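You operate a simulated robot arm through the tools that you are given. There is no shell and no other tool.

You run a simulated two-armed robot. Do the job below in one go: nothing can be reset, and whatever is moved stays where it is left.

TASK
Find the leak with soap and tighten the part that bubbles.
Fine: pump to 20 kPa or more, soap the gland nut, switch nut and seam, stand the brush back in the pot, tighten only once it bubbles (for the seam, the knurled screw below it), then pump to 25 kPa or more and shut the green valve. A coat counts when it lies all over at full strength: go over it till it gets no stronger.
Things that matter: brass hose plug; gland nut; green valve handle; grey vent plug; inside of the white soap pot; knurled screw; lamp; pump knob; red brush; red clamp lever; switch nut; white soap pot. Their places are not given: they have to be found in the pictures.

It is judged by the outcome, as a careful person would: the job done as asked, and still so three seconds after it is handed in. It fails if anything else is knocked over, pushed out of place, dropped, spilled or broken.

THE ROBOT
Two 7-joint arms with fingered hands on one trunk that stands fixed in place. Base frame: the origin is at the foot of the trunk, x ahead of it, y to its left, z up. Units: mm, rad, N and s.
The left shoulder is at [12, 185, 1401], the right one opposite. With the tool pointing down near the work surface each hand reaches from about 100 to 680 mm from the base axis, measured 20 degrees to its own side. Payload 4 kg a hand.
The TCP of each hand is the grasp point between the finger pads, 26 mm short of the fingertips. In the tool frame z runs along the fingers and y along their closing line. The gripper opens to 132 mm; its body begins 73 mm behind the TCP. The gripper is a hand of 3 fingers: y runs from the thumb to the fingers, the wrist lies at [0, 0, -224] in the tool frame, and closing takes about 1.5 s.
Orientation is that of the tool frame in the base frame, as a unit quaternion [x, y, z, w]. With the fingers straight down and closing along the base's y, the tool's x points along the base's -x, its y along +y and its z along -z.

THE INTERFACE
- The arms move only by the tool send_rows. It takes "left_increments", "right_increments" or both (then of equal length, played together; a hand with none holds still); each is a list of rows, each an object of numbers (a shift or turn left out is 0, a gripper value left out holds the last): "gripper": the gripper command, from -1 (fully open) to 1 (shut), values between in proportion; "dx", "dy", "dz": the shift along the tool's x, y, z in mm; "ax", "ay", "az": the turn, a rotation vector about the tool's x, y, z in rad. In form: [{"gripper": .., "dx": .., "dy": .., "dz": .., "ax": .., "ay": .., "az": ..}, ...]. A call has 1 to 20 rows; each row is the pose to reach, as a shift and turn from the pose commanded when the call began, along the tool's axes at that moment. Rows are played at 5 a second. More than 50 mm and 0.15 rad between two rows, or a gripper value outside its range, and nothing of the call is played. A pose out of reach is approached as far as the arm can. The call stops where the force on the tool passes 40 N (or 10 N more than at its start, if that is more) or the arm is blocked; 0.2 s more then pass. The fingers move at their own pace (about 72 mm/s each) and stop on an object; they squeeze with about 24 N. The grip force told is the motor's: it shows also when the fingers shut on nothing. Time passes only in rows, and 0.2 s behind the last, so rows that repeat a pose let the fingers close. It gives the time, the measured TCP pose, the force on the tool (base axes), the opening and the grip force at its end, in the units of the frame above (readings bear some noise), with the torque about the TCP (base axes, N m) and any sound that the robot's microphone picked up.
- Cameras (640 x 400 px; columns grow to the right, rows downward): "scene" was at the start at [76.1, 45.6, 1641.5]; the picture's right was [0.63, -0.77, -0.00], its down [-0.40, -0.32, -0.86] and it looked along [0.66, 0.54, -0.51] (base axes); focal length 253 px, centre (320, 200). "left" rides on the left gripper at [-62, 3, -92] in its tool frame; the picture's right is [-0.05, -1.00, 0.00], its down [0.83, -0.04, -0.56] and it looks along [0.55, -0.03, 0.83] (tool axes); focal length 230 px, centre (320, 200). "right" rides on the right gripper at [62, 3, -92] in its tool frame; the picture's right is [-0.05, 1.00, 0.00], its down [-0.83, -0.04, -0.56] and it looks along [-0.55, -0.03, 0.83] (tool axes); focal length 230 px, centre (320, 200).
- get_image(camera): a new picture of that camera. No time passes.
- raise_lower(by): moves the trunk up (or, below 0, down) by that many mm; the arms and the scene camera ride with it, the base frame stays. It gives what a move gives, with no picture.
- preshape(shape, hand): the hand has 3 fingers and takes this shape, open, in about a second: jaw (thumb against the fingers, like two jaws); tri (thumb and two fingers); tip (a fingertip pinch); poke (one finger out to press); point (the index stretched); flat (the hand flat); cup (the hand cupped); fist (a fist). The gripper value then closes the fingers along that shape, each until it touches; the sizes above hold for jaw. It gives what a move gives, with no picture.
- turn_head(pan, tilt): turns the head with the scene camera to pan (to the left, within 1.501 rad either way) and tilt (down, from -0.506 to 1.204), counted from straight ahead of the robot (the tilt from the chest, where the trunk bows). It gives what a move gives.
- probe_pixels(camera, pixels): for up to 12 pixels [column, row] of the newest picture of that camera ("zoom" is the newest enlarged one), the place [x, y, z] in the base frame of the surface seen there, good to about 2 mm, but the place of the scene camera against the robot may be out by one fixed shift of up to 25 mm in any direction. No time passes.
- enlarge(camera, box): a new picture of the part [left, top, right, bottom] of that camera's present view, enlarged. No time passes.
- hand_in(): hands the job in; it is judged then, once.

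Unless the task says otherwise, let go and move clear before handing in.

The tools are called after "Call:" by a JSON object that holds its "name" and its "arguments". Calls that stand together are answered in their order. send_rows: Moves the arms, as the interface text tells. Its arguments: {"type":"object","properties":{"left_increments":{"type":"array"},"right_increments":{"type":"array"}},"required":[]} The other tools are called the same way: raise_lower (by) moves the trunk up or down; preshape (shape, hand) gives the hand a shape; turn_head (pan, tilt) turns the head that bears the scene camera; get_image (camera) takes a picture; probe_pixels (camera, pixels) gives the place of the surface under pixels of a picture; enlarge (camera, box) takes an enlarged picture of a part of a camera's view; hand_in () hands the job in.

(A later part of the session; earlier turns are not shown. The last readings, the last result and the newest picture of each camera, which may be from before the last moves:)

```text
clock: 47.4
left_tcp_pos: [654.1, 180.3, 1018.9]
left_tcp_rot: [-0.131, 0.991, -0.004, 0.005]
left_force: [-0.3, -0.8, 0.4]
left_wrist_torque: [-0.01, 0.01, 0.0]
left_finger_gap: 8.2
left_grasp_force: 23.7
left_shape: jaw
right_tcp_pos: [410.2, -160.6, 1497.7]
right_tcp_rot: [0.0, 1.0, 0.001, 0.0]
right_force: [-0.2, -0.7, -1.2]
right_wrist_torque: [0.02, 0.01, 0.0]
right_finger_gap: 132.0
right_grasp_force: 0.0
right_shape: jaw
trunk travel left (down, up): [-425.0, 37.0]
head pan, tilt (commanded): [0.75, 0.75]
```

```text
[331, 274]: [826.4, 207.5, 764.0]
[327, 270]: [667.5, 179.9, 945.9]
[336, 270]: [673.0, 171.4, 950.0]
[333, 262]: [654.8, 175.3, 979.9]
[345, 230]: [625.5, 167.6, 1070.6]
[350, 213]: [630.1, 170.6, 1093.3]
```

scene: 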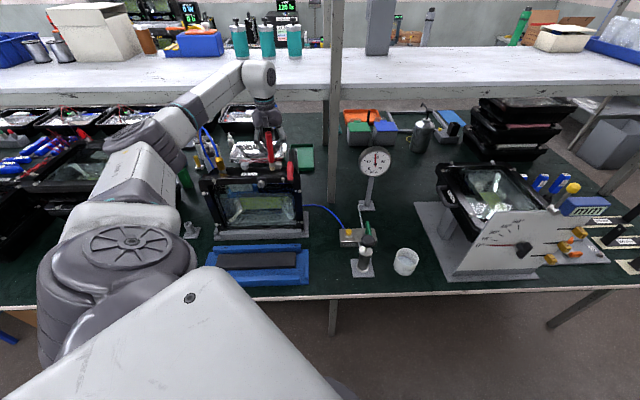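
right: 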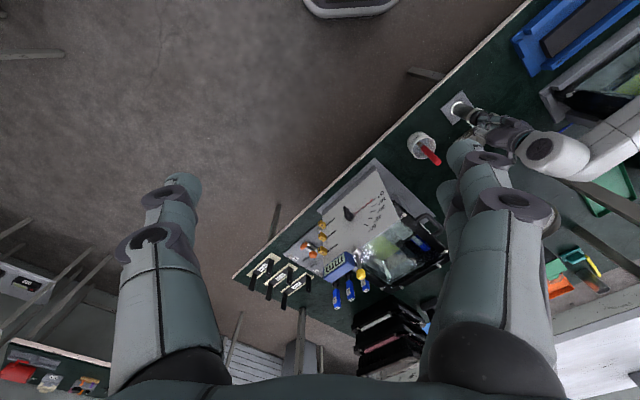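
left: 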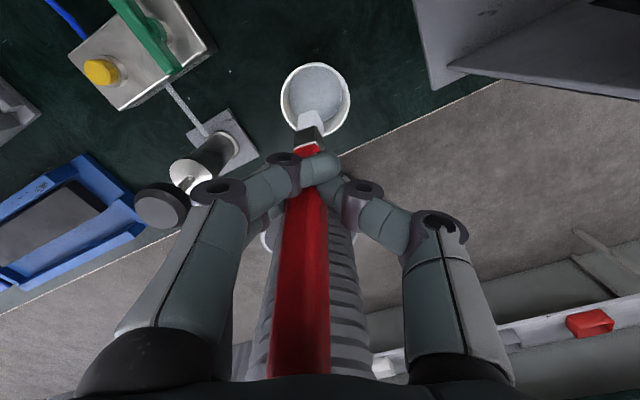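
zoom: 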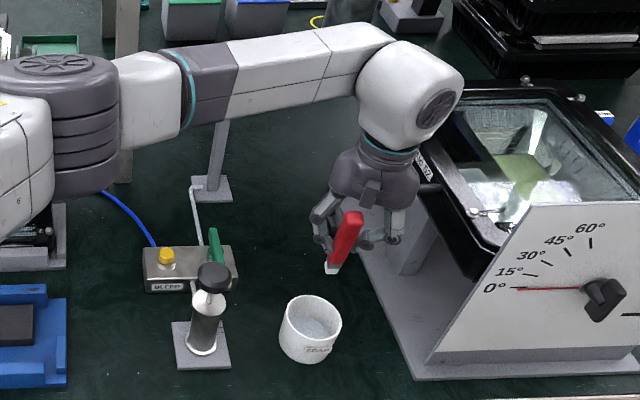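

The brush leans about 18° in the grip; the tip sits ~19 mm farther out, 4 mm left and 80 mm below the TCP. I'll carry it back to the right-hand nut and hover just above it.

Call:
{"name": "send_rows", "arguments": {"left_increments": [{"dz": -48}, {"dx": 2, "dy": 20, "dz": -90}, {"dx": 4, "dy": 52, "dz": -125, "az": -0.05}, {"dx": 6, "dy": 86, "dz": -160, "az": -0.1}, {"dx": 8, "dy": 124, "dz": -190, "az": -0.15}, {"dx": 10, "dy": 166, "dz": -212, "az": -0.2}, {"dx": 12, "dy": 212, "dz": -222, "az": -0.26}, {"dx": 14, "dy": 260, "dz": -225, "az": -0.31}, {"dx": 17, "dy": 308, "dz": -225, "az": -0.36}, {"dx": 20, "dy": 356, "dz": -225, "az": -0.41}, {"dx": 23, "dy": 404, "dz": -225, "az": -0.46}, {"dx": 26, "dy": 452, "dz": -225, "az": -0.52}, {"dx": 29, "dy": 495, "dz": -225, "az": -0.52}, {"dx": 30, "dy": 514, "dz": -205, "az": -0.52}, {"dx": 30, "dy": 514, "dz": -180, "az": -0.52}, {"dx": 30, "dy": 514, "dz": -165, "az": -0.52}, {"dx": 30, "dy": 514, "dz": -165, "az": -0.52}]}}

Call:
{"name": "get_image", "arguments": {"camera": "left"}}

Call:
{"name": "enlarge", "arguments": {"camera": "left", "box": [270, 60, 370, 140]}}

Call:
{"name": "probe_pixels", "arguments": {"camera": "zoom", "pixels": [[320, 200], [300, 220], [280, 240], [340, 200], [320, 150], [340, 240]]}}

Call:
{"name": "enlarge", "arguments": {"camera": "scene", "box": [240, 130, 310, 200]}}

```text
clock: 51.0
left_tcp_pos: [490.1, 668.0, 1181.4]
left_tcp_rot: [-0.382, 0.924, -0.004, 0.004]
left_force: [-0.2, -0.9, 6.8]
left_wrist_torque: [0.04, 0.05, 0.01]
left_finger_gap: 8.3
left_grasp_force: 23.9
left_shape: jaw
right_tcp_pos: [410.1, -161.1, 1497.4]
right_tcp_rot: [0.0, 1.0, 0.001, 0.0]
right_force: [0.2, 0.1, 0.8]
right_wrist_torque: [0.02, -0.01, 0.0]
right_finger_gap: 132.1
right_grasp_force: 0.0
right_shape: jaw
trunk travel left (down, up): [-425.0, 37.0]
head pan, tilt (commanded): [0.75, 0.75]
```

```text
taken
```

left: 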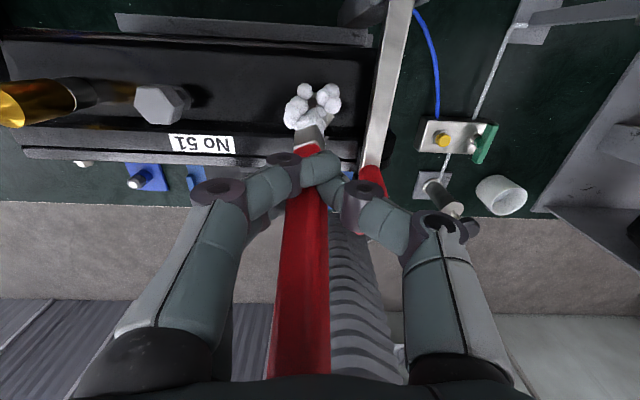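

```text
5.00 times, centred on (320, 100) of left
```

zoom: 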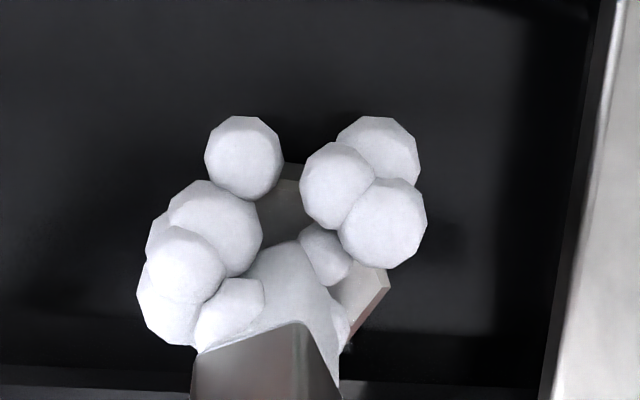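

```text
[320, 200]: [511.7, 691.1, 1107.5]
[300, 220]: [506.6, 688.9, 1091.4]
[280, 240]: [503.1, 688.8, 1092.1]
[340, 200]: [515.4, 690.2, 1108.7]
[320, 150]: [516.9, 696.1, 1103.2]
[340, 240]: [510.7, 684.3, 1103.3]
```

```text
5.71 times, centred on (275, 165) of scene
```

zoom: 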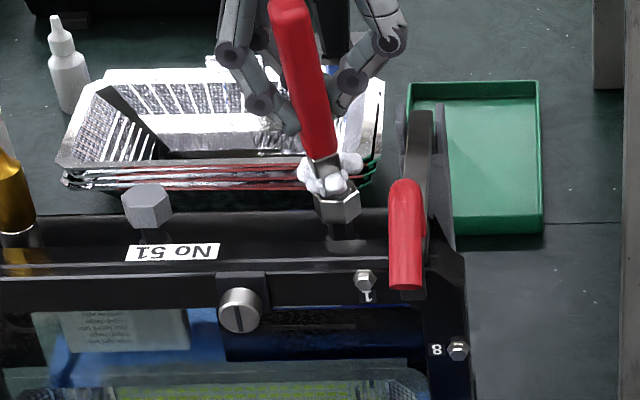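

Soap now transfers: white foam blobs appear around the nut's top where the brush touches (force 6.8 N). I'll brush in circles over the nut with light contact and watch how the coat develops.

Call:
{"name": "send_rows", "arguments": {"left_increments": [{"dx": -7, "dz": -1}, {"dx": -5, "dy": 5, "dz": -1}, {"dx": 0, "dy": 7, "dz": -1}, {"dx": 5, "dy": 5, "dz": -1}, {"dx": 7, "dy": 0, "dz": -1}, {"dx": 5, "dy": -5, "dz": -1}, {"dx": 0, "dy": -7, "dz": -1}, {"dx": -5, "dy": -5, "dz": -1}, {"dx": -7, "dy": 0, "dz": -1}, {"dx": 0, "dy": 0, "dz": -1}]}}

Call:
{"name": "enlarge", "arguments": {"camera": "left", "box": [270, 60, 370, 140]}}

Call:
{"name": "enlarge", "arguments": {"camera": "scene", "box": [240, 150, 310, 200]}}

```text
clock: 53.2
left_tcp_pos: [491.5, 669.5, 1182.0]
left_tcp_rot: [-0.381, 0.925, -0.005, 0.003]
left_force: [1.6, -1.6, 4.1]
left_wrist_torque: [0.05, -0.12, -0.03]
left_finger_gap: 7.8
left_grasp_force: 23.9
left_shape: jaw
right_tcp_pos: [411.2, -161.4, 1498.0]
right_tcp_rot: [0.001, 1.0, 0.0, 0.0]
right_force: [-0.8, 0.4, 0.1]
right_wrist_torque: [-0.02, -0.02, 0.0]
right_finger_gap: 131.8
right_grasp_force: 0.0
right_shape: jaw
trunk travel left (down, up): [-425.0, 37.0]
head pan, tilt (commanded): [0.75, 0.75]
```

```text
5.00 times, centred on (320, 100) of left
```

zoom: 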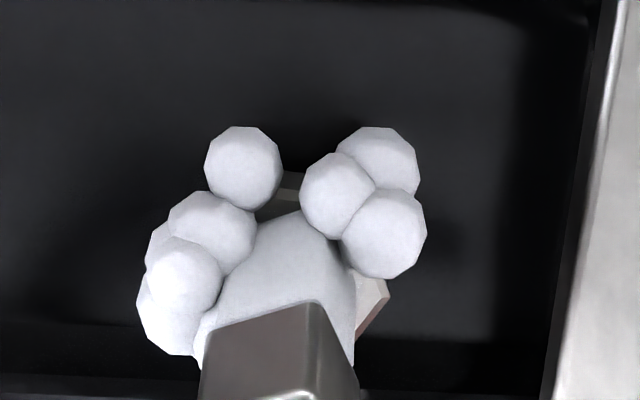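

```text
8.00 times, centred on (275, 175) of scene
```

zoom: 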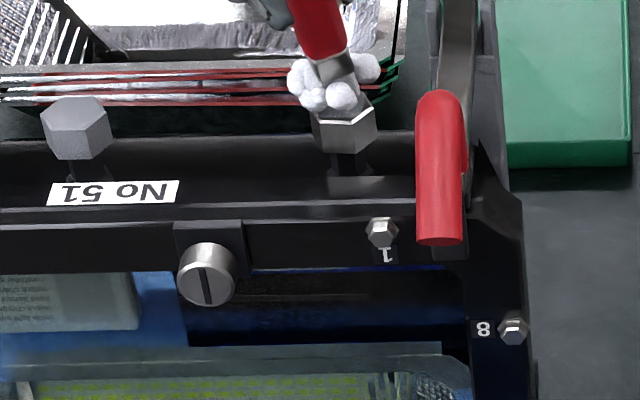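

The foam blobs stayed the same while I circled. I'll lift the brush aside to see the nut's coat and whether these are bubbles.

Call:
{"name": "send_rows", "arguments": {"left_increments": [{"dz": -15}, {"dz": -30, "dy": 15}, {"dz": -30, "dy": 40}, {"dz": -30, "dy": 55}, {"dz": -30, "dy": 55}]}}

Call:
{"name": "get_image", "arguments": {"camera": "left"}}

Call:
{"name": "enlarge", "arguments": {"camera": "left", "box": [310, 60, 410, 140]}}

Call:
{"name": "enlarge", "arguments": {"camera": "scene", "box": [240, 150, 310, 200]}}

Call:
{"name": "enlarge", "arguments": {"camera": "scene", "box": [350, 140, 410, 190]}}

```text
clock: 54.4
left_tcp_pos: [451.5, 708.7, 1209.8]
left_tcp_rot: [-0.382, 0.924, -0.005, 0.003]
left_force: [0.2, -0.1, -0.9]
left_wrist_torque: [-0.02, -0.02, 0.01]
left_finger_gap: 7.8
left_grasp_force: 24.6
left_shape: jaw
right_tcp_pos: [410.8, -161.6, 1497.1]
right_tcp_rot: [0.0, 1.0, 0.001, -0.001]
right_force: [-0.7, -0.8, 0.6]
right_wrist_torque: [0.03, 0.0, 0.01]
right_finger_gap: 132.0
right_grasp_force: 0.1
right_shape: jaw
trunk travel left (down, up): [-425.0, 37.0]
head pan, tilt (commanded): [0.75, 0.75]
```

```text
taken
```

left: 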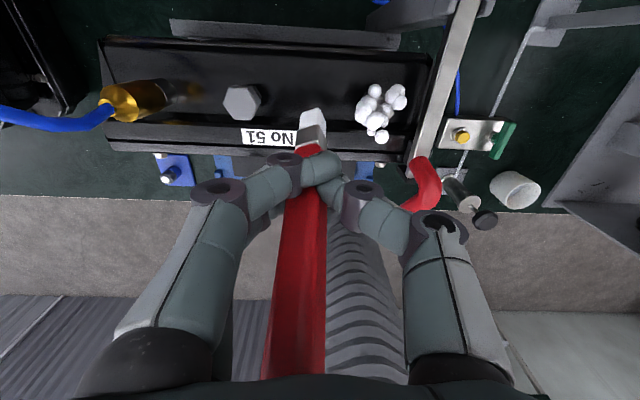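

```text
5.00 times, centred on (360, 100) of left
```

zoom: 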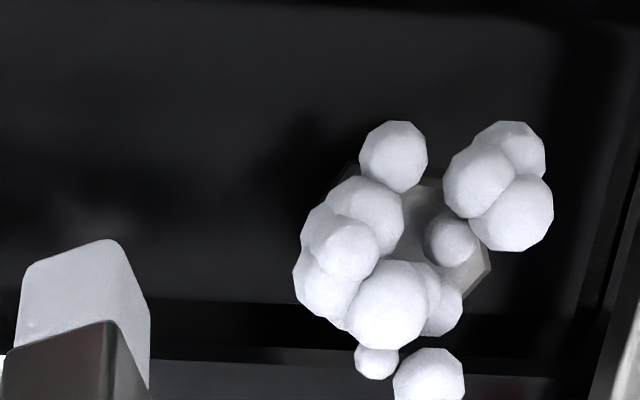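

```text
8.00 times, centred on (275, 175) of scene
```

zoom: 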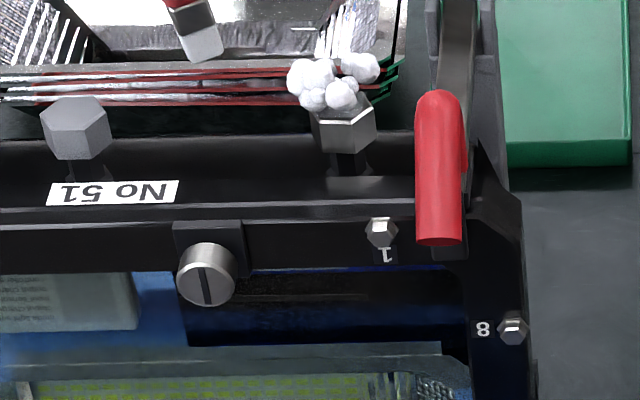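

```text
8.00 times, centred on (380, 165) of scene
```

zoom: 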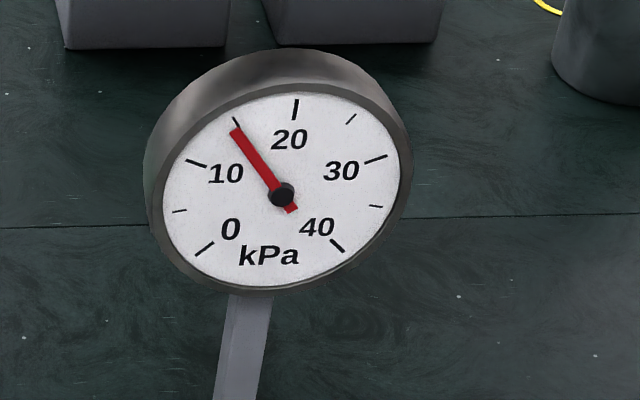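

Foam bubbles sit on the right nut's top while the gauge has dropped to about 14.8 kPa. I'll now coat the left nut and compare; first probing its exact position and the tip's.

Call:
{"name": "probe_pixels", "arguments": {"camera": "left", "pixels": [[241, 103], [225, 103], [256, 103], [312, 110], [318, 112], [313, 120], [382, 137], [370, 115], [372, 90], [398, 100], [340, 130], [340, 142]]}}

Call:
{"name": "enlarge", "arguments": {"camera": "left", "box": [210, 60, 330, 150]}}

```text
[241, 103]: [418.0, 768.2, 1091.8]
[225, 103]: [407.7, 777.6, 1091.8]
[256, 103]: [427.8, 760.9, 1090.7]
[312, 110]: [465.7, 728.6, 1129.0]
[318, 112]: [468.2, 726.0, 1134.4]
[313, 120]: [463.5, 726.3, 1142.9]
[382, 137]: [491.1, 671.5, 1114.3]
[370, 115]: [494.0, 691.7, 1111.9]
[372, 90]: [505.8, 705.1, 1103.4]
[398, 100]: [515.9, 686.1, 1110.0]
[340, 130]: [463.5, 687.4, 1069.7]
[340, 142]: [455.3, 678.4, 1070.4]
```

```text
4.44 times, centred on (270, 105) of left
```

zoom: 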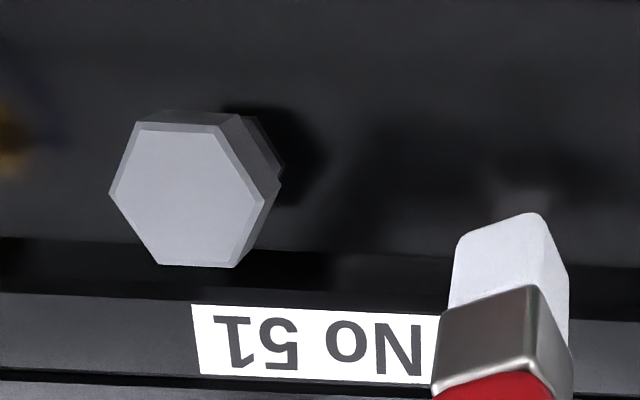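

Nut centre is (418,768) and the brush tip sits 20 mm out, 3.5 mm left, 82 mm below the TCP. Before moving left I'll check where the blue hose arches near the brass plug.

Call:
{"name": "enlarge", "arguments": {"camera": "scene", "box": [170, 110, 270, 200]}}

Call:
{"name": "probe_pixels", "arguments": {"camera": "zoom", "pixels": [[232, 200], [222, 150], [205, 110], [185, 75], [170, 70], [175, 130], [240, 250], [200, 100]]}}

```text
4.44 times, centred on (220, 155) of scene
```

zoom: 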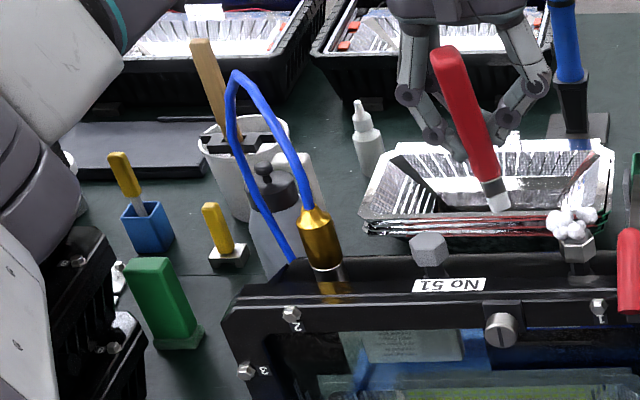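

```text
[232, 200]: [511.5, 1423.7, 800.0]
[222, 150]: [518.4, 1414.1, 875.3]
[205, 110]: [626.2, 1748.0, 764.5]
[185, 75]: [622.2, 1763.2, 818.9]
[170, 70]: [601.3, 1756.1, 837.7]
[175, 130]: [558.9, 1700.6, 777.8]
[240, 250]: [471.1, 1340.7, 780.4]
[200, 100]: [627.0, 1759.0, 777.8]
```

The hose arches from the plug (312,205) over an apex near (242,73) in this zoom; I'll probe those pixels.

Call:
{"name": "probe_pixels", "arguments": {"camera": "zoom", "pixels": [[307, 185], [298, 155], [285, 127], [268, 100], [252, 82], [240, 75], [229, 100], [240, 145], [265, 210], [316, 240]]}}

```text
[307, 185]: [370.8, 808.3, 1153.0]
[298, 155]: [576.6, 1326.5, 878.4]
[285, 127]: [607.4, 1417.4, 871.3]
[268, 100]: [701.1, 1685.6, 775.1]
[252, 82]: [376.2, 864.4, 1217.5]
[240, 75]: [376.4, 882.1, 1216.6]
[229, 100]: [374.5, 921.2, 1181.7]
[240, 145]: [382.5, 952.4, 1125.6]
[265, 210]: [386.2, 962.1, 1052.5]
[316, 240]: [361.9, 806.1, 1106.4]
```

The hose apex is about (363,890,1213), clear of the hand's reach over the left nut. I'll move over the left nut and lower the soapy brush onto it gently.

Call:
{"name": "send_rows", "arguments": {"left_increments": [{"dx": 1, "dy": 30}, {"dx": 2, "dy": 62}, {"dx": 2, "dy": 62, "dz": 15}, {"dx": 2, "dy": 62, "dz": 24}, {"dx": 2, "dy": 62, "dz": 27}, {"dx": 2, "dy": 62, "dz": 29}]}}

Call:
{"name": "get_image", "arguments": {"camera": "left"}}

Call:
{"name": "enlarge", "arguments": {"camera": "left", "box": [270, 60, 370, 140]}}

Call:
{"name": "enlarge", "arguments": {"camera": "scene", "box": [210, 140, 310, 200]}}

```text
clock: 55.8
left_tcp_pos: [406.9, 749.5, 1181.1]
left_tcp_rot: [-0.382, 0.924, -0.004, 0.003]
left_force: [0.1, -0.9, 4.2]
left_wrist_torque: [0.01, 0.04, 0.02]
left_finger_gap: 8.1
left_grasp_force: 24.0
left_shape: jaw
right_tcp_pos: [409.8, -162.2, 1497.1]
right_tcp_rot: [-0.001, 1.0, 0.001, 0.0]
right_force: [-0.4, 0.1, -0.7]
right_wrist_torque: [0.0, 0.03, 0.01]
right_finger_gap: 132.1
right_grasp_force: 0.1
right_shape: jaw
trunk travel left (down, up): [-425.0, 37.0]
head pan, tilt (commanded): [0.75, 0.75]
```

```text
taken
```

left: 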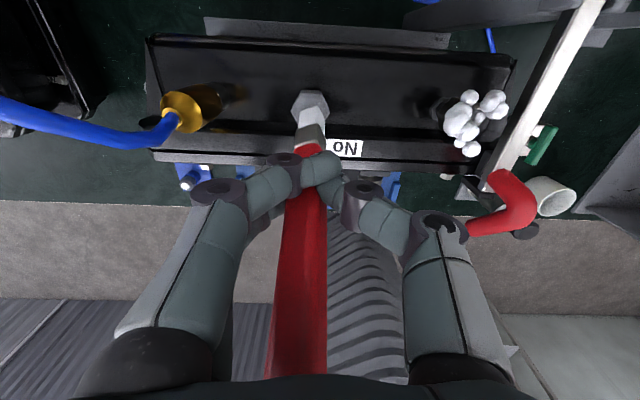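

```text
5.00 times, centred on (320, 100) of left
```

zoom: 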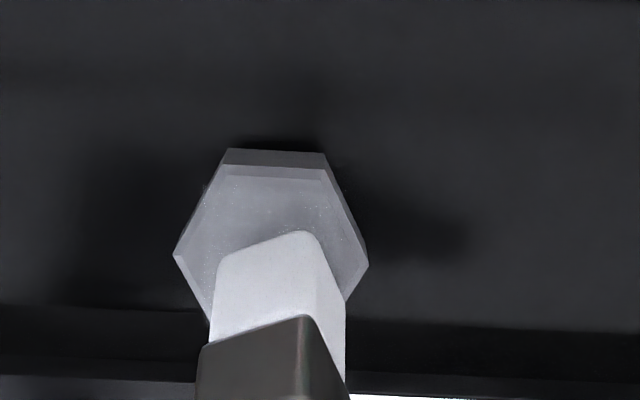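

```text
6.40 times, centred on (260, 170) of scene
```

zoom: 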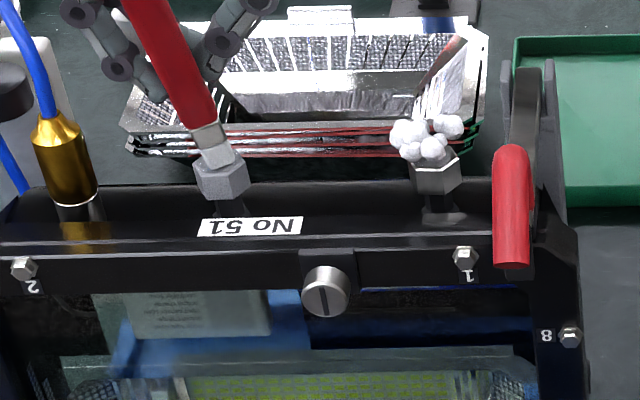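

No bubbles on the left nut, only a faint speckled film — so the right nut is the one that bubbles. I'll keep brushing the left nut in circles until the film stops getting stronger.

Call:
{"name": "send_rows", "arguments": {"left_increments": [{"dx": -8}, {"dx": -6, "dy": 6}, {"dx": 0, "dy": 8}, {"dx": 6, "dy": 6}, {"dx": 8, "dy": 0}, {"dx": 6, "dy": -6}, {"dx": 0, "dy": -8}, {"dx": -6, "dy": -6}, {"dx": -8, "dy": 0}, {"dx": 0, "dy": 0}, {"dx": 0, "dy": -8}, {"dx": 0, "dy": 8}, {"dx": 0, "dy": 0}]}}

Call:
{"name": "enlarge", "arguments": {"camera": "left", "box": [270, 60, 370, 140]}}

Call:
{"name": "enlarge", "arguments": {"camera": "scene", "box": [210, 140, 310, 200]}}

```text
clock: 58.6
left_tcp_pos: [406.5, 749.5, 1179.8]
left_tcp_rot: [-0.383, 0.924, -0.005, 0.002]
left_force: [-0.4, -0.1, 3.2]
left_wrist_torque: [0.06, 0.1, 0.04]
left_finger_gap: 7.8
left_grasp_force: 24.2
left_shape: jaw
right_tcp_pos: [410.7, -160.8, 1497.1]
right_tcp_rot: [0.0, 1.0, 0.0, 0.0]
right_force: [-1.4, -0.1, 0.0]
right_wrist_torque: [0.01, -0.04, 0.05]
right_finger_gap: 132.0
right_grasp_force: 0.0
right_shape: jaw
trunk travel left (down, up): [-425.0, 37.0]
head pan, tilt (commanded): [0.75, 0.75]
```

```text
5.00 times, centred on (320, 100) of left
```

zoom: 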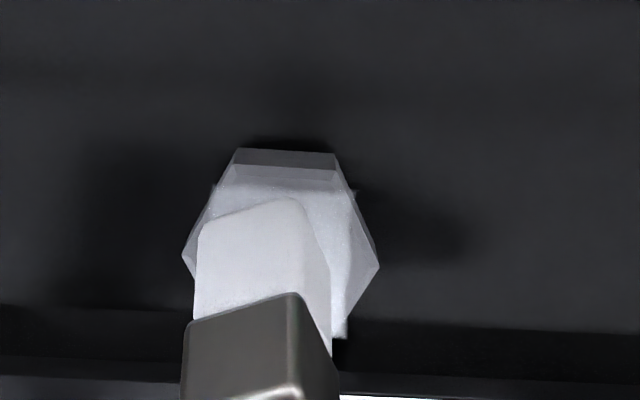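

```text
6.40 times, centred on (260, 170) of scene
```

zoom: 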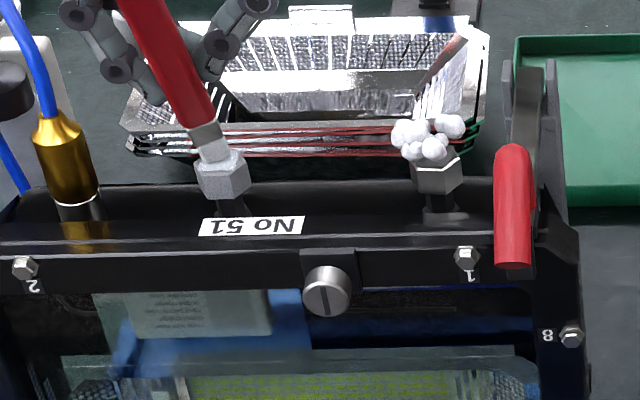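

A whitish film patch now lies on the left nut. I'll lift the brush aside to see its extent and strength.

Call:
{"name": "send_rows", "arguments": {"left_increments": [{"dz": -15}, {"dz": -30, "dy": -15}, {"dz": -30, "dy": -40}, {"dz": -30, "dy": -50}, {"dz": -30, "dy": -50}]}}

Call:
{"name": "enlarge", "arguments": {"camera": "left", "box": [210, 70, 310, 140]}}

Call:
{"name": "enlarge", "arguments": {"camera": "scene", "box": [220, 150, 270, 190]}}

```text
clock: 59.8
left_tcp_pos: [441.1, 715.1, 1211.6]
left_tcp_rot: [-0.382, 0.924, -0.004, 0.002]
left_force: [0.0, -0.2, -0.3]
left_wrist_torque: [0.02, -0.03, 0.0]
left_finger_gap: 7.9
left_grasp_force: 24.3
left_shape: jaw
right_tcp_pos: [410.0, -160.1, 1498.4]
right_tcp_rot: [0.0, 1.0, 0.0, 0.001]
right_force: [0.2, -0.1, 0.2]
right_wrist_torque: [-0.02, -0.02, -0.01]
right_finger_gap: 131.6
right_grasp_force: 0.0
right_shape: jaw
trunk travel left (down, up): [-425.0, 37.0]
head pan, tilt (commanded): [0.75, 0.75]
```

```text
5.71 times, centred on (260, 105) of left
```

zoom: 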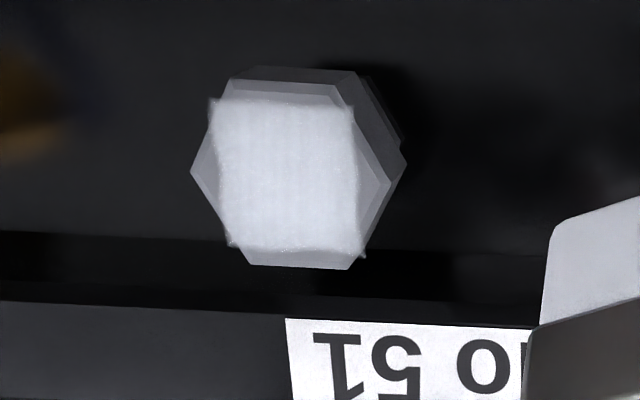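

```text
10.00 times, centred on (245, 170) of scene
```

zoom: 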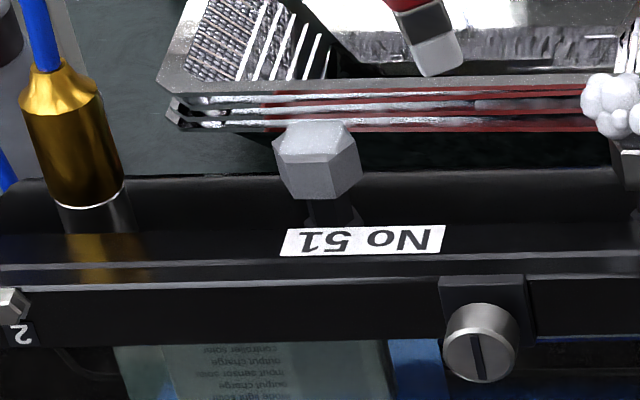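

The coat is a square white patch on the nut's top, quite even. I'll go over it once more and compare whether it gets any stronger.

Call:
{"name": "send_rows", "arguments": {"left_increments": [{"dy": 30}, {"dy": 50}, {"dy": 50, "dz": 15}, {"dy": 50, "dz": 27}, {"dy": 50, "dz": 31}, {"dx": -11, "dy": 50, "dz": 31}, {"dx": -11, "dy": 58, "dz": 31}, {"dx": 0, "dy": 58, "dz": 31}, {"dx": 11, "dy": 58, "dz": 31}, {"dx": 11, "dy": 50, "dz": 31}, {"dx": 11, "dy": 42, "dz": 31}, {"dx": 0, "dy": 42, "dz": 31}, {"dx": -11, "dy": 42, "dz": 31}, {"dx": -11, "dy": 50, "dz": 31}, {"dx": 0, "dy": 50, "dz": 31}, {"dx": 0, "dy": 50, "dz": 15}, {"dx": 0, "dy": 35, "dz": 0}, {"dx": 0, "dy": 0, "dz": 0}, {"dx": 0, "dy": 0, "dz": 0}]}}

Call:
{"name": "enlarge", "arguments": {"camera": "left", "box": [210, 70, 310, 140]}}

Call:
{"name": "enlarge", "arguments": {"camera": "scene", "box": [220, 150, 270, 190]}}

```text
clock: 63.8
left_tcp_pos: [439.0, 714.9, 1210.9]
left_tcp_rot: [-0.382, 0.924, -0.004, 0.002]
left_force: [0.0, -0.1, -0.7]
left_wrist_torque: [-0.02, -0.02, 0.0]
left_finger_gap: 8.0
left_grasp_force: 24.0
left_shape: jaw
right_tcp_pos: [410.5, -159.4, 1496.4]
right_tcp_rot: [0.0, 1.0, 0.0, 0.0]
right_force: [-0.2, -0.6, 0.9]
right_wrist_torque: [-0.02, 0.0, 0.02]
right_finger_gap: 132.0
right_grasp_force: 0.2
right_shape: jaw
trunk travel left (down, up): [-425.0, 37.0]
head pan, tilt (commanded): [0.75, 0.75]
```

```text
5.71 times, centred on (260, 105) of left
```

zoom: 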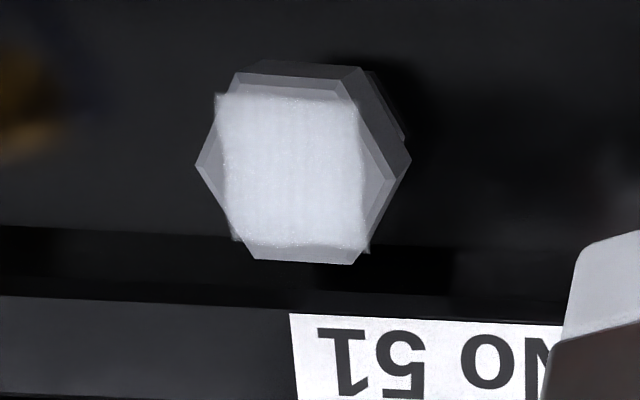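

```text
10.00 times, centred on (245, 170) of scene
```

zoom: 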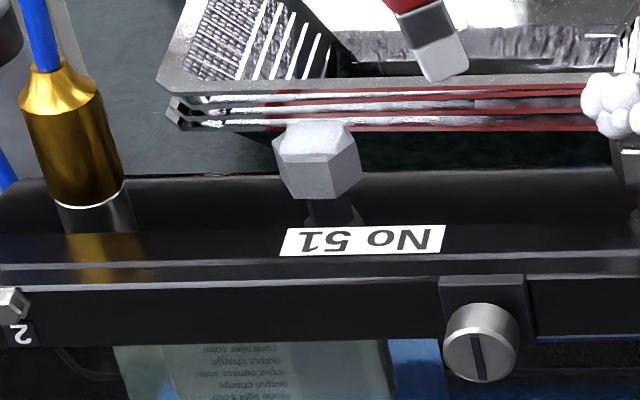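

The film got visibly thicker and whiter, so it was not yet full. I'll give it another longer pass.

Call:
{"name": "send_rows", "arguments": {"left_increments": [{"dy": 30}, {"dy": 51, "dz": 15}, {"dy": 51, "dz": 29}, {"dx": -10, "dy": 51, "dz": 31}, {"dx": -10, "dy": 58, "dz": 31}, {"dx": -3, "dy": 58, "dz": 31}, {"dx": 4, "dy": 58, "dz": 31}, {"dx": 11, "dy": 58, "dz": 31}, {"dx": 11, "dy": 51, "dz": 31}, {"dx": 4, "dy": 51, "dz": 31}, {"dx": -3, "dy": 51, "dz": 31}, {"dx": -10, "dy": 51, "dz": 31}, {"dx": -10, "dy": 44, "dz": 31}, {"dx": -3, "dy": 44, "dz": 31}, {"dx": 4, "dy": 44, "dz": 31}, {"dx": 11, "dy": 44, "dz": 31}, {"dx": 0, "dy": 51, "dz": 31}, {"dx": 0, "dy": 51, "dz": 10}, {"dx": 0, "dy": 30, "dz": 0}, {"dx": 0, "dy": 0, "dz": 0}]}}

Call:
{"name": "enlarge", "arguments": {"camera": "left", "box": [210, 70, 310, 140]}}

Call:
{"name": "enlarge", "arguments": {"camera": "scene", "box": [220, 150, 270, 190]}}

```text
clock: 68.0
left_tcp_pos: [443.4, 716.9, 1211.6]
left_tcp_rot: [-0.383, 0.924, -0.003, 0.002]
left_force: [-0.6, 0.0, -1.2]
left_wrist_torque: [-0.01, 0.02, 0.0]
left_finger_gap: 7.6
left_grasp_force: 24.3
left_shape: jaw
right_tcp_pos: [412.5, -161.2, 1495.7]
right_tcp_rot: [0.0, 1.0, 0.001, -0.002]
right_force: [0.4, -0.9, -0.6]
right_wrist_torque: [0.01, 0.02, -0.01]
right_finger_gap: 132.3
right_grasp_force: 0.1
right_shape: jaw
trunk travel left (down, up): [-425.0, 37.0]
head pan, tilt (commanded): [0.75, 0.75]
```

```text
5.71 times, centred on (260, 105) of left
```

zoom: 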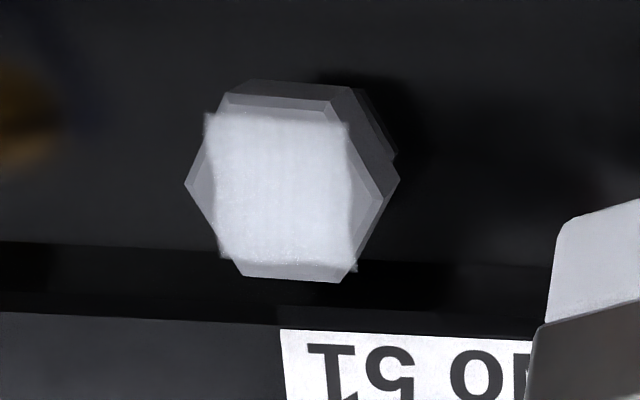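

```text
10.00 times, centred on (245, 170) of scene
```

zoom: 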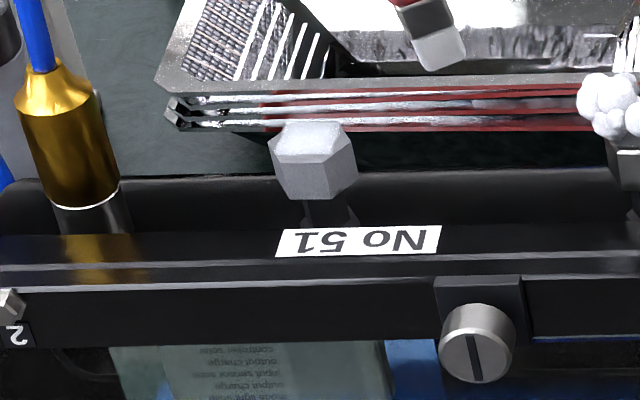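

The coat looks nearly saturated. I'll do one more pass covering the far and near edges, then compare again.

Call:
{"name": "send_rows", "arguments": {"left_increments": [{"dy": 30}, {"dy": 51, "dz": 15}, {"dy": 51, "dz": 29}, {"dx": -14, "dy": 51, "dz": 31}, {"dx": -14, "dy": 60, "dz": 31}, {"dx": -6, "dy": 60, "dz": 31}, {"dx": 4, "dy": 60, "dz": 31}, {"dx": 13, "dy": 60, "dz": 31}, {"dx": 13, "dy": 51, "dz": 31}, {"dx": 13, "dy": 42, "dz": 31}, {"dx": 4, "dy": 42, "dz": 31}, {"dx": -6, "dy": 42, "dz": 31}, {"dx": -14, "dy": 42, "dz": 31}, {"dx": -14, "dy": 48, "dz": 31}, {"dx": -4, "dy": 48, "dz": 31}, {"dx": 6, "dy": 50, "dz": 31}, {"dx": 13, "dy": 54, "dz": 31}, {"dx": 0, "dy": 51, "dz": 12}, {"dx": 0, "dy": 30, "dz": 0}, {"dx": 0, "dy": 0, "dz": 0}]}}

Call:
{"name": "enlarge", "arguments": {"camera": "left", "box": [210, 70, 310, 140]}}

Call:
{"name": "enlarge", "arguments": {"camera": "scene", "box": [220, 150, 270, 190]}}

```text
clock: 72.2
left_tcp_pos: [442.0, 716.8, 1211.6]
left_tcp_rot: [-0.383, 0.924, -0.004, 0.003]
left_force: [-0.6, -0.3, -0.5]
left_wrist_torque: [-0.01, -0.02, -0.01]
left_finger_gap: 7.9
left_grasp_force: 23.9
left_shape: jaw
right_tcp_pos: [412.1, -161.7, 1496.3]
right_tcp_rot: [0.0, 1.0, 0.0, -0.001]
right_force: [0.1, -0.1, -0.1]
right_wrist_torque: [-0.01, 0.0, 0.01]
right_finger_gap: 131.9
right_grasp_force: 0.1
right_shape: jaw
trunk travel left (down, up): [-425.0, 37.0]
head pan, tilt (commanded): [0.75, 0.75]
```

```text
5.71 times, centred on (260, 105) of left
```

zoom: 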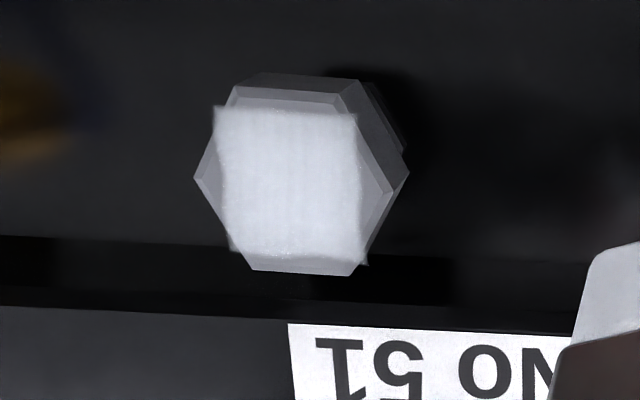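

```text
10.00 times, centred on (245, 170) of scene
```

zoom: 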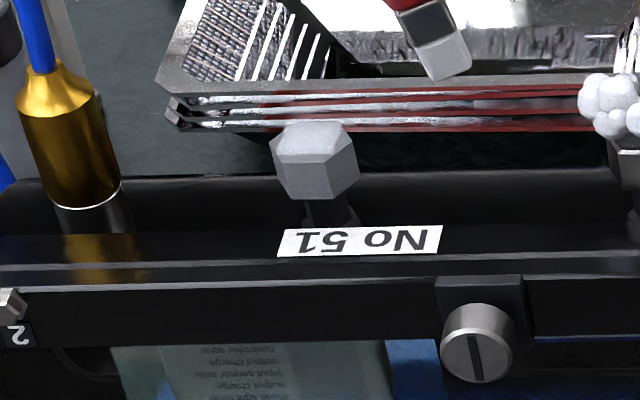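

The left nut's coat no longer changes. Next the seam: I'll look at the top bar around the knurled screw to find its line.

Call:
{"name": "get_image", "arguments": {"camera": "left"}}

Call:
{"name": "enlarge", "arguments": {"camera": "left", "box": [300, 60, 440, 160]}}

Call:
{"name": "probe_pixels", "arguments": {"camera": "zoom", "pixels": [[250, 250], [250, 270], [250, 290], [250, 310], [250, 325], [250, 340], [400, 270], [400, 290], [400, 310], [400, 330], [400, 350], [30, 300]]}}

```text
taken
```

left: 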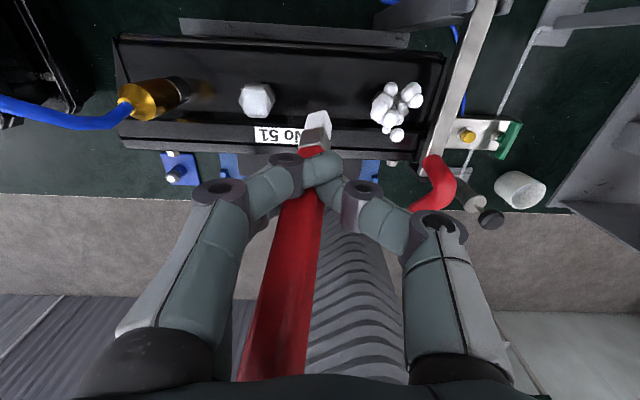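

```text
4.00 times, centred on (370, 110) of left
```

zoom: 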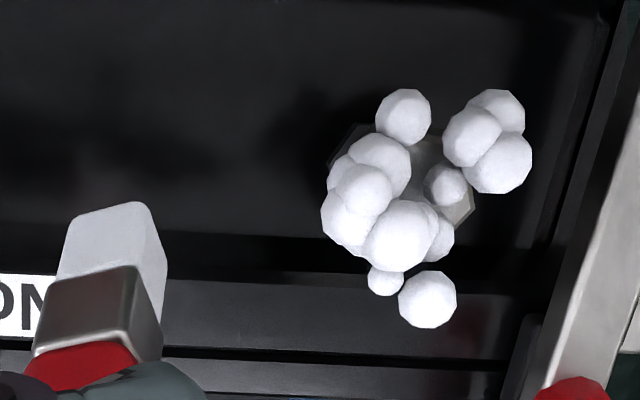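

```text
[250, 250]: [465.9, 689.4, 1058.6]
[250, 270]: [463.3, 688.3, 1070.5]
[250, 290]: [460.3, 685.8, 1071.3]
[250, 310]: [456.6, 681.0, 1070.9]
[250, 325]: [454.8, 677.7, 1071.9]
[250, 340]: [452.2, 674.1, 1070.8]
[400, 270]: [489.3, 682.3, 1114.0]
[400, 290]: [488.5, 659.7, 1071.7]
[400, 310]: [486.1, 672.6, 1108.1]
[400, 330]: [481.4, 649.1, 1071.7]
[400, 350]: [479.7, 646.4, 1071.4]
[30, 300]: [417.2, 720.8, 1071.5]
```

The seam's dark gap runs along the top bar near u≈793 mm depth (e.g. (450,671,1071)). I'll bring the brush to the seam above the knurled screw and stroke along it.

Call:
{"name": "send_rows", "arguments": {"left_increments": [{"dx": 23, "dy": -6}, {"dx": 46, "dy": -12}, {"dx": 46, "dy": -12, "dz": 30}, {"dx": 46, "dy": -12, "dz": 45}, {"dx": 46, "dy": -12, "dz": 50}, {"dx": 46, "dy": -12, "dz": 52}, {"dx": 46, "dy": -4, "dz": 52}, {"dx": 46, "dy": 4, "dz": 52}, {"dx": 46, "dy": -4, "dz": 52}, {"dx": 46, "dy": -12, "dz": 52}, {"dx": 46, "dy": -20, "dz": 52}, {"dx": 46, "dy": -28, "dz": 52}, {"dx": 46, "dy": -20, "dz": 52}, {"dx": 46, "dy": -12, "dz": 52}]}}

Call:
{"name": "get_image", "arguments": {"camera": "left"}}

Call:
{"name": "enlarge", "arguments": {"camera": "left", "box": [250, 70, 390, 160]}}

Call:
{"name": "enlarge", "arguments": {"camera": "scene", "box": [210, 150, 310, 210]}}

```text
clock: 75.2
left_tcp_pos: [416.7, 673.3, 1159.3]
left_tcp_rot: [-0.382, 0.924, -0.004, 0.004]
left_force: [-1.2, -1.2, 6.6]
left_wrist_torque: [-0.09, -0.01, -0.07]
left_finger_gap: 7.9
left_grasp_force: 23.6
left_shape: jaw
right_tcp_pos: [410.1, -161.2, 1496.9]
right_tcp_rot: [0.0, 1.0, 0.001, 0.0]
right_force: [-0.6, 0.4, -0.3]
right_wrist_torque: [0.01, -0.02, 0.02]
right_finger_gap: 132.1
right_grasp_force: 0.0
right_shape: jaw
trunk travel left (down, up): [-425.0, 37.0]
head pan, tilt (commanded): [0.75, 0.75]
```

```text
taken
```

left: 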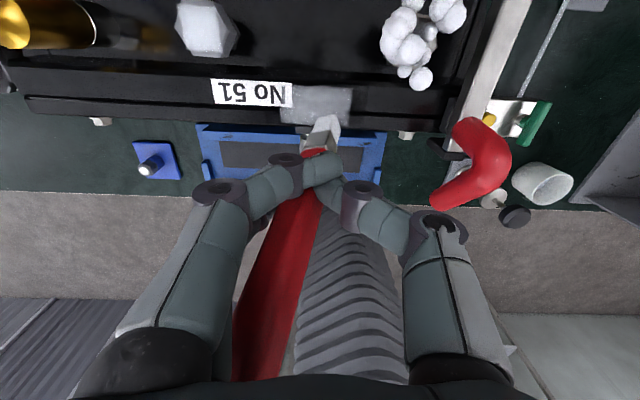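

```text
4.44 times, centred on (320, 115) of left
```

zoom: 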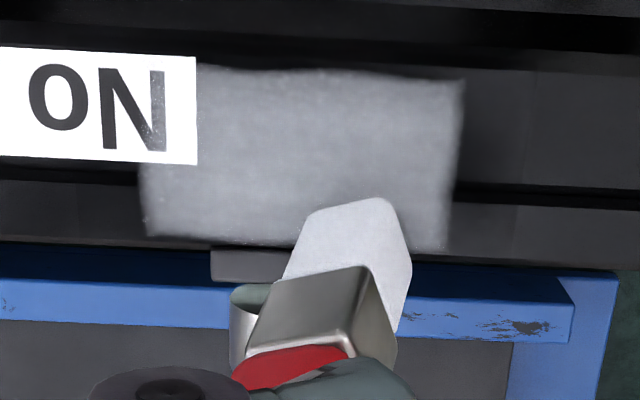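

```text
6.40 times, centred on (260, 180) of scene
```

zoom: 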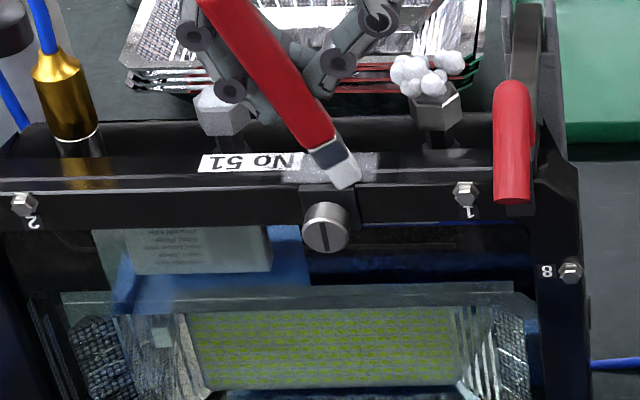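

A grey rectangular film now lies over the seam, with no bubbles there. I'll probe its corners and then cover it systematically.

Call:
{"name": "enlarge", "arguments": {"camera": "left", "box": [250, 70, 390, 160]}}

Call:
{"name": "probe_pixels", "arguments": {"camera": "zoom", "pixels": [[205, 75], [455, 90], [440, 240], [155, 228], [150, 165], [350, 205], [380, 205], [330, 215], [300, 160], [390, 220]]}}

```text
4.44 times, centred on (320, 115) of left
```

zoom: 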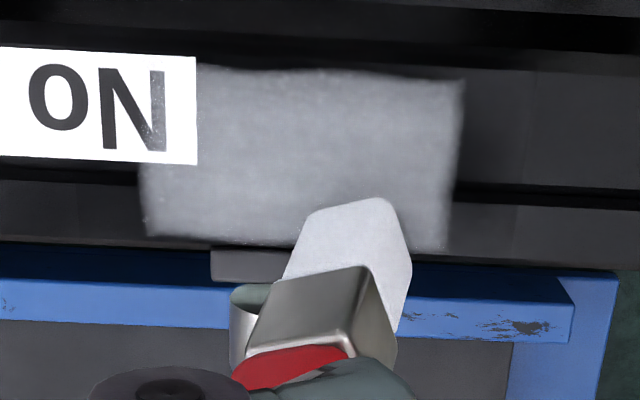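

```text
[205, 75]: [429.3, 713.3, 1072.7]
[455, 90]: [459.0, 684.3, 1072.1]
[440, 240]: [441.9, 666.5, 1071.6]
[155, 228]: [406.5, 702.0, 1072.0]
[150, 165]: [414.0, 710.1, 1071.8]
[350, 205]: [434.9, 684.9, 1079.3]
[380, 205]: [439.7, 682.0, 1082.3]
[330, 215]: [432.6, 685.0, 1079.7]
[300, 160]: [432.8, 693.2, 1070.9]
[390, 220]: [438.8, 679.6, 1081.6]
```

The seam patch spans about 26 × 51 mm (depth u 783–809, v 158–210). I'll raster the brush over the whole patch with light contact.

Call:
{"name": "send_rows", "arguments": {"left_increments": [{"dx": 2, "dy": -12}, {"dx": 2, "dy": -2}, {"dx": 2, "dy": 8}, {"dx": 2, "dy": 19}, {"dx": 2, "dy": 30}, {"dx": -8, "dy": 30}, {"dx": -8, "dy": 19}, {"dx": -8, "dy": 8}, {"dx": -8, "dy": -2}, {"dx": -8, "dy": -12}, {"dx": -18, "dy": -12}, {"dx": -18, "dy": -2}, {"dx": -18, "dy": 8}, {"dx": -18, "dy": 19}, {"dx": -18, "dy": 30}, {"dx": -8, "dy": 30}, {"dx": -3, "dy": 15}, {"dx": -3, "dy": 0}]}}

Call:
{"name": "enlarge", "arguments": {"camera": "left", "box": [250, 70, 390, 160]}}

Call:
{"name": "enlarge", "arguments": {"camera": "scene", "box": [210, 150, 310, 210]}}

```text
clock: 79.0
left_tcp_pos: [421.1, 676.5, 1158.4]
left_tcp_rot: [-0.383, 0.924, -0.004, 0.003]
left_force: [-1.2, 1.0, 3.2]
left_wrist_torque: [0.11, 0.05, 0.04]
left_finger_gap: 7.8
left_grasp_force: 24.0
left_shape: jaw
right_tcp_pos: [411.6, -161.2, 1496.1]
right_tcp_rot: [0.0, 1.0, 0.001, 0.0]
right_force: [0.2, -0.5, 0.1]
right_wrist_torque: [-0.01, 0.0, -0.01]
right_finger_gap: 131.8
right_grasp_force: 0.1
right_shape: jaw
trunk travel left (down, up): [-425.0, 37.0]
head pan, tilt (commanded): [0.75, 0.75]
```

```text
4.44 times, centred on (320, 115) of left
```

zoom: 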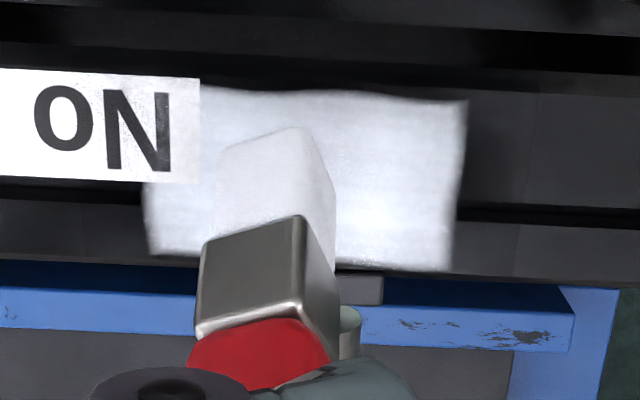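

```text
6.40 times, centred on (260, 180) of scene
```

zoom: 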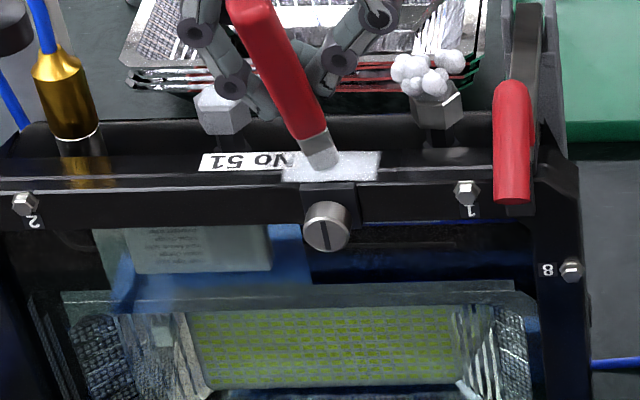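

The seam coat is much whiter now. One more raster pass to see if it saturates.

Call:
{"name": "send_rows", "arguments": {"left_increments": [{"dx": 5, "dy": -12}, {"dx": 5, "dy": -2}, {"dx": 5, "dy": 8}, {"dx": 5, "dy": 19}, {"dx": 5, "dy": 30}, {"dx": -5, "dy": 30}, {"dx": -5, "dy": 19}, {"dx": -5, "dy": 8}, {"dx": -5, "dy": -2}, {"dx": -5, "dy": -12}, {"dx": -15, "dy": -12}, {"dx": -15, "dy": -2}, {"dx": -15, "dy": 8}, {"dx": -15, "dy": 19}, {"dx": -15, "dy": 30}, {"dx": -5, "dy": 30}, {"dx": 0, "dy": 30, "dz": -10}, {"dx": 20, "dy": 40, "dz": -25}, {"dx": 45, "dy": 50, "dz": -25}, {"dx": 45, "dy": 50, "dz": -25}]}}

Call:
{"name": "get_image", "arguments": {"camera": "left"}}

Call:
{"name": "enlarge", "arguments": {"camera": "left", "box": [280, 40, 420, 130]}}

Call:
{"name": "enlarge", "arguments": {"camera": "scene", "box": [210, 150, 310, 210]}}

```text
clock: 83.2
left_tcp_pos: [351.7, 680.7, 1184.5]
left_tcp_rot: [-0.382, 0.924, -0.005, 0.002]
left_force: [0.9, 0.2, -1.0]
left_wrist_torque: [0.0, -0.02, 0.0]
left_finger_gap: 7.6
left_grasp_force: 24.4
left_shape: jaw
right_tcp_pos: [411.2, -160.1, 1496.8]
right_tcp_rot: [0.0, 1.0, 0.0, -0.001]
right_force: [0.2, 0.5, 0.9]
right_wrist_torque: [0.03, 0.03, 0.01]
right_finger_gap: 131.8
right_grasp_force: 0.1
right_shape: jaw
trunk travel left (down, up): [-425.0, 37.0]
head pan, tilt (commanded): [0.75, 0.75]
```

```text
taken
```

left: 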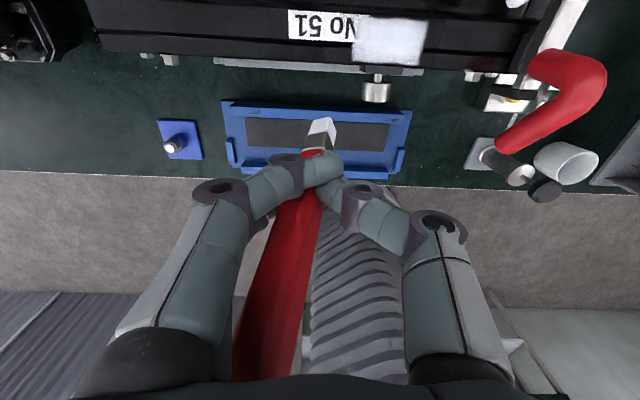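

```text
4.44 times, centred on (350, 85) of left
```

zoom: 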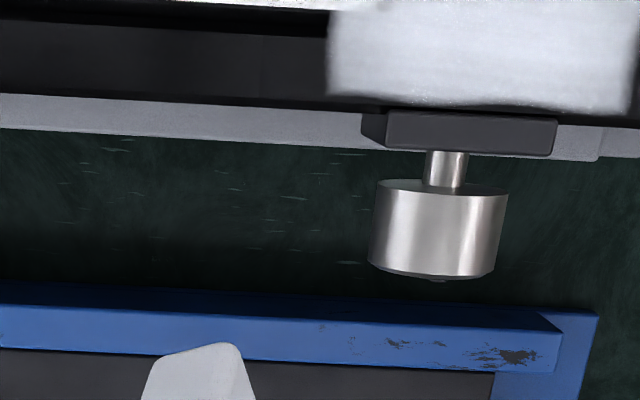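

```text
6.40 times, centred on (260, 180) of scene
```

zoom: 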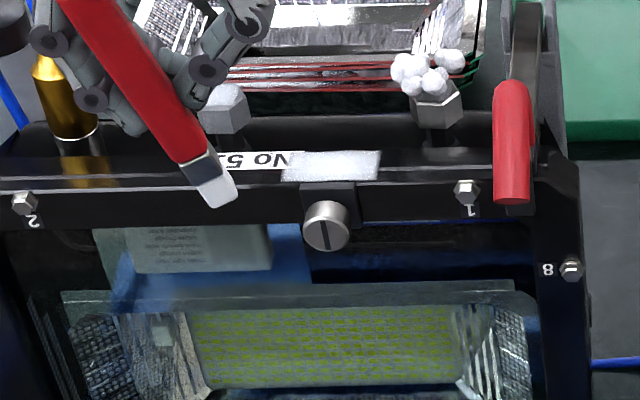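

The seam patch looks nearly opaque. I'll zoom on the patch itself to check evenness.

Call:
{"name": "enlarge", "arguments": {"camera": "left", "box": [340, 5, 440, 75]}}

Call:
{"name": "enlarge", "arguments": {"camera": "scene", "box": [240, 165, 280, 190]}}

Call:
{"name": "enlarge", "arguments": {"camera": "scene", "box": [350, 140, 410, 190]}}

```text
5.71 times, centred on (390, 40) of left
```

zoom: 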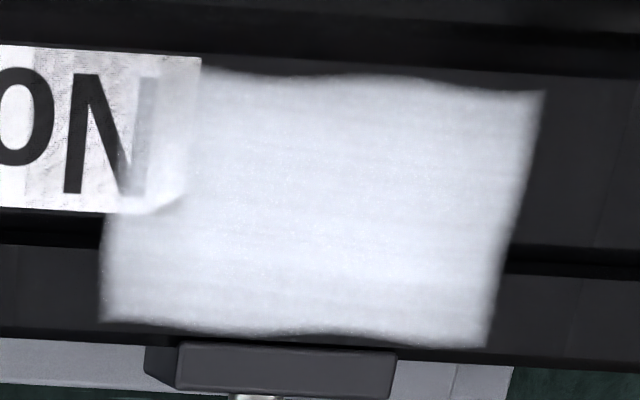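

```text
16.00 times, centred on (260, 178) of scene
```

zoom: 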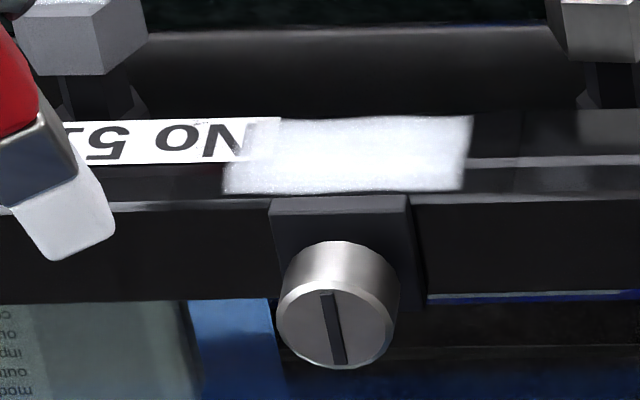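

```text
8.00 times, centred on (380, 165) of scene
```

zoom: 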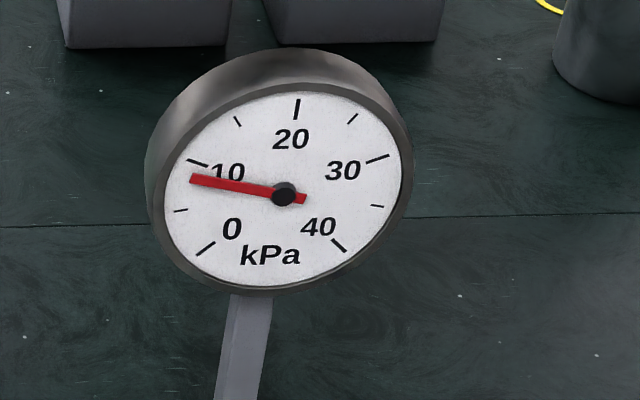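

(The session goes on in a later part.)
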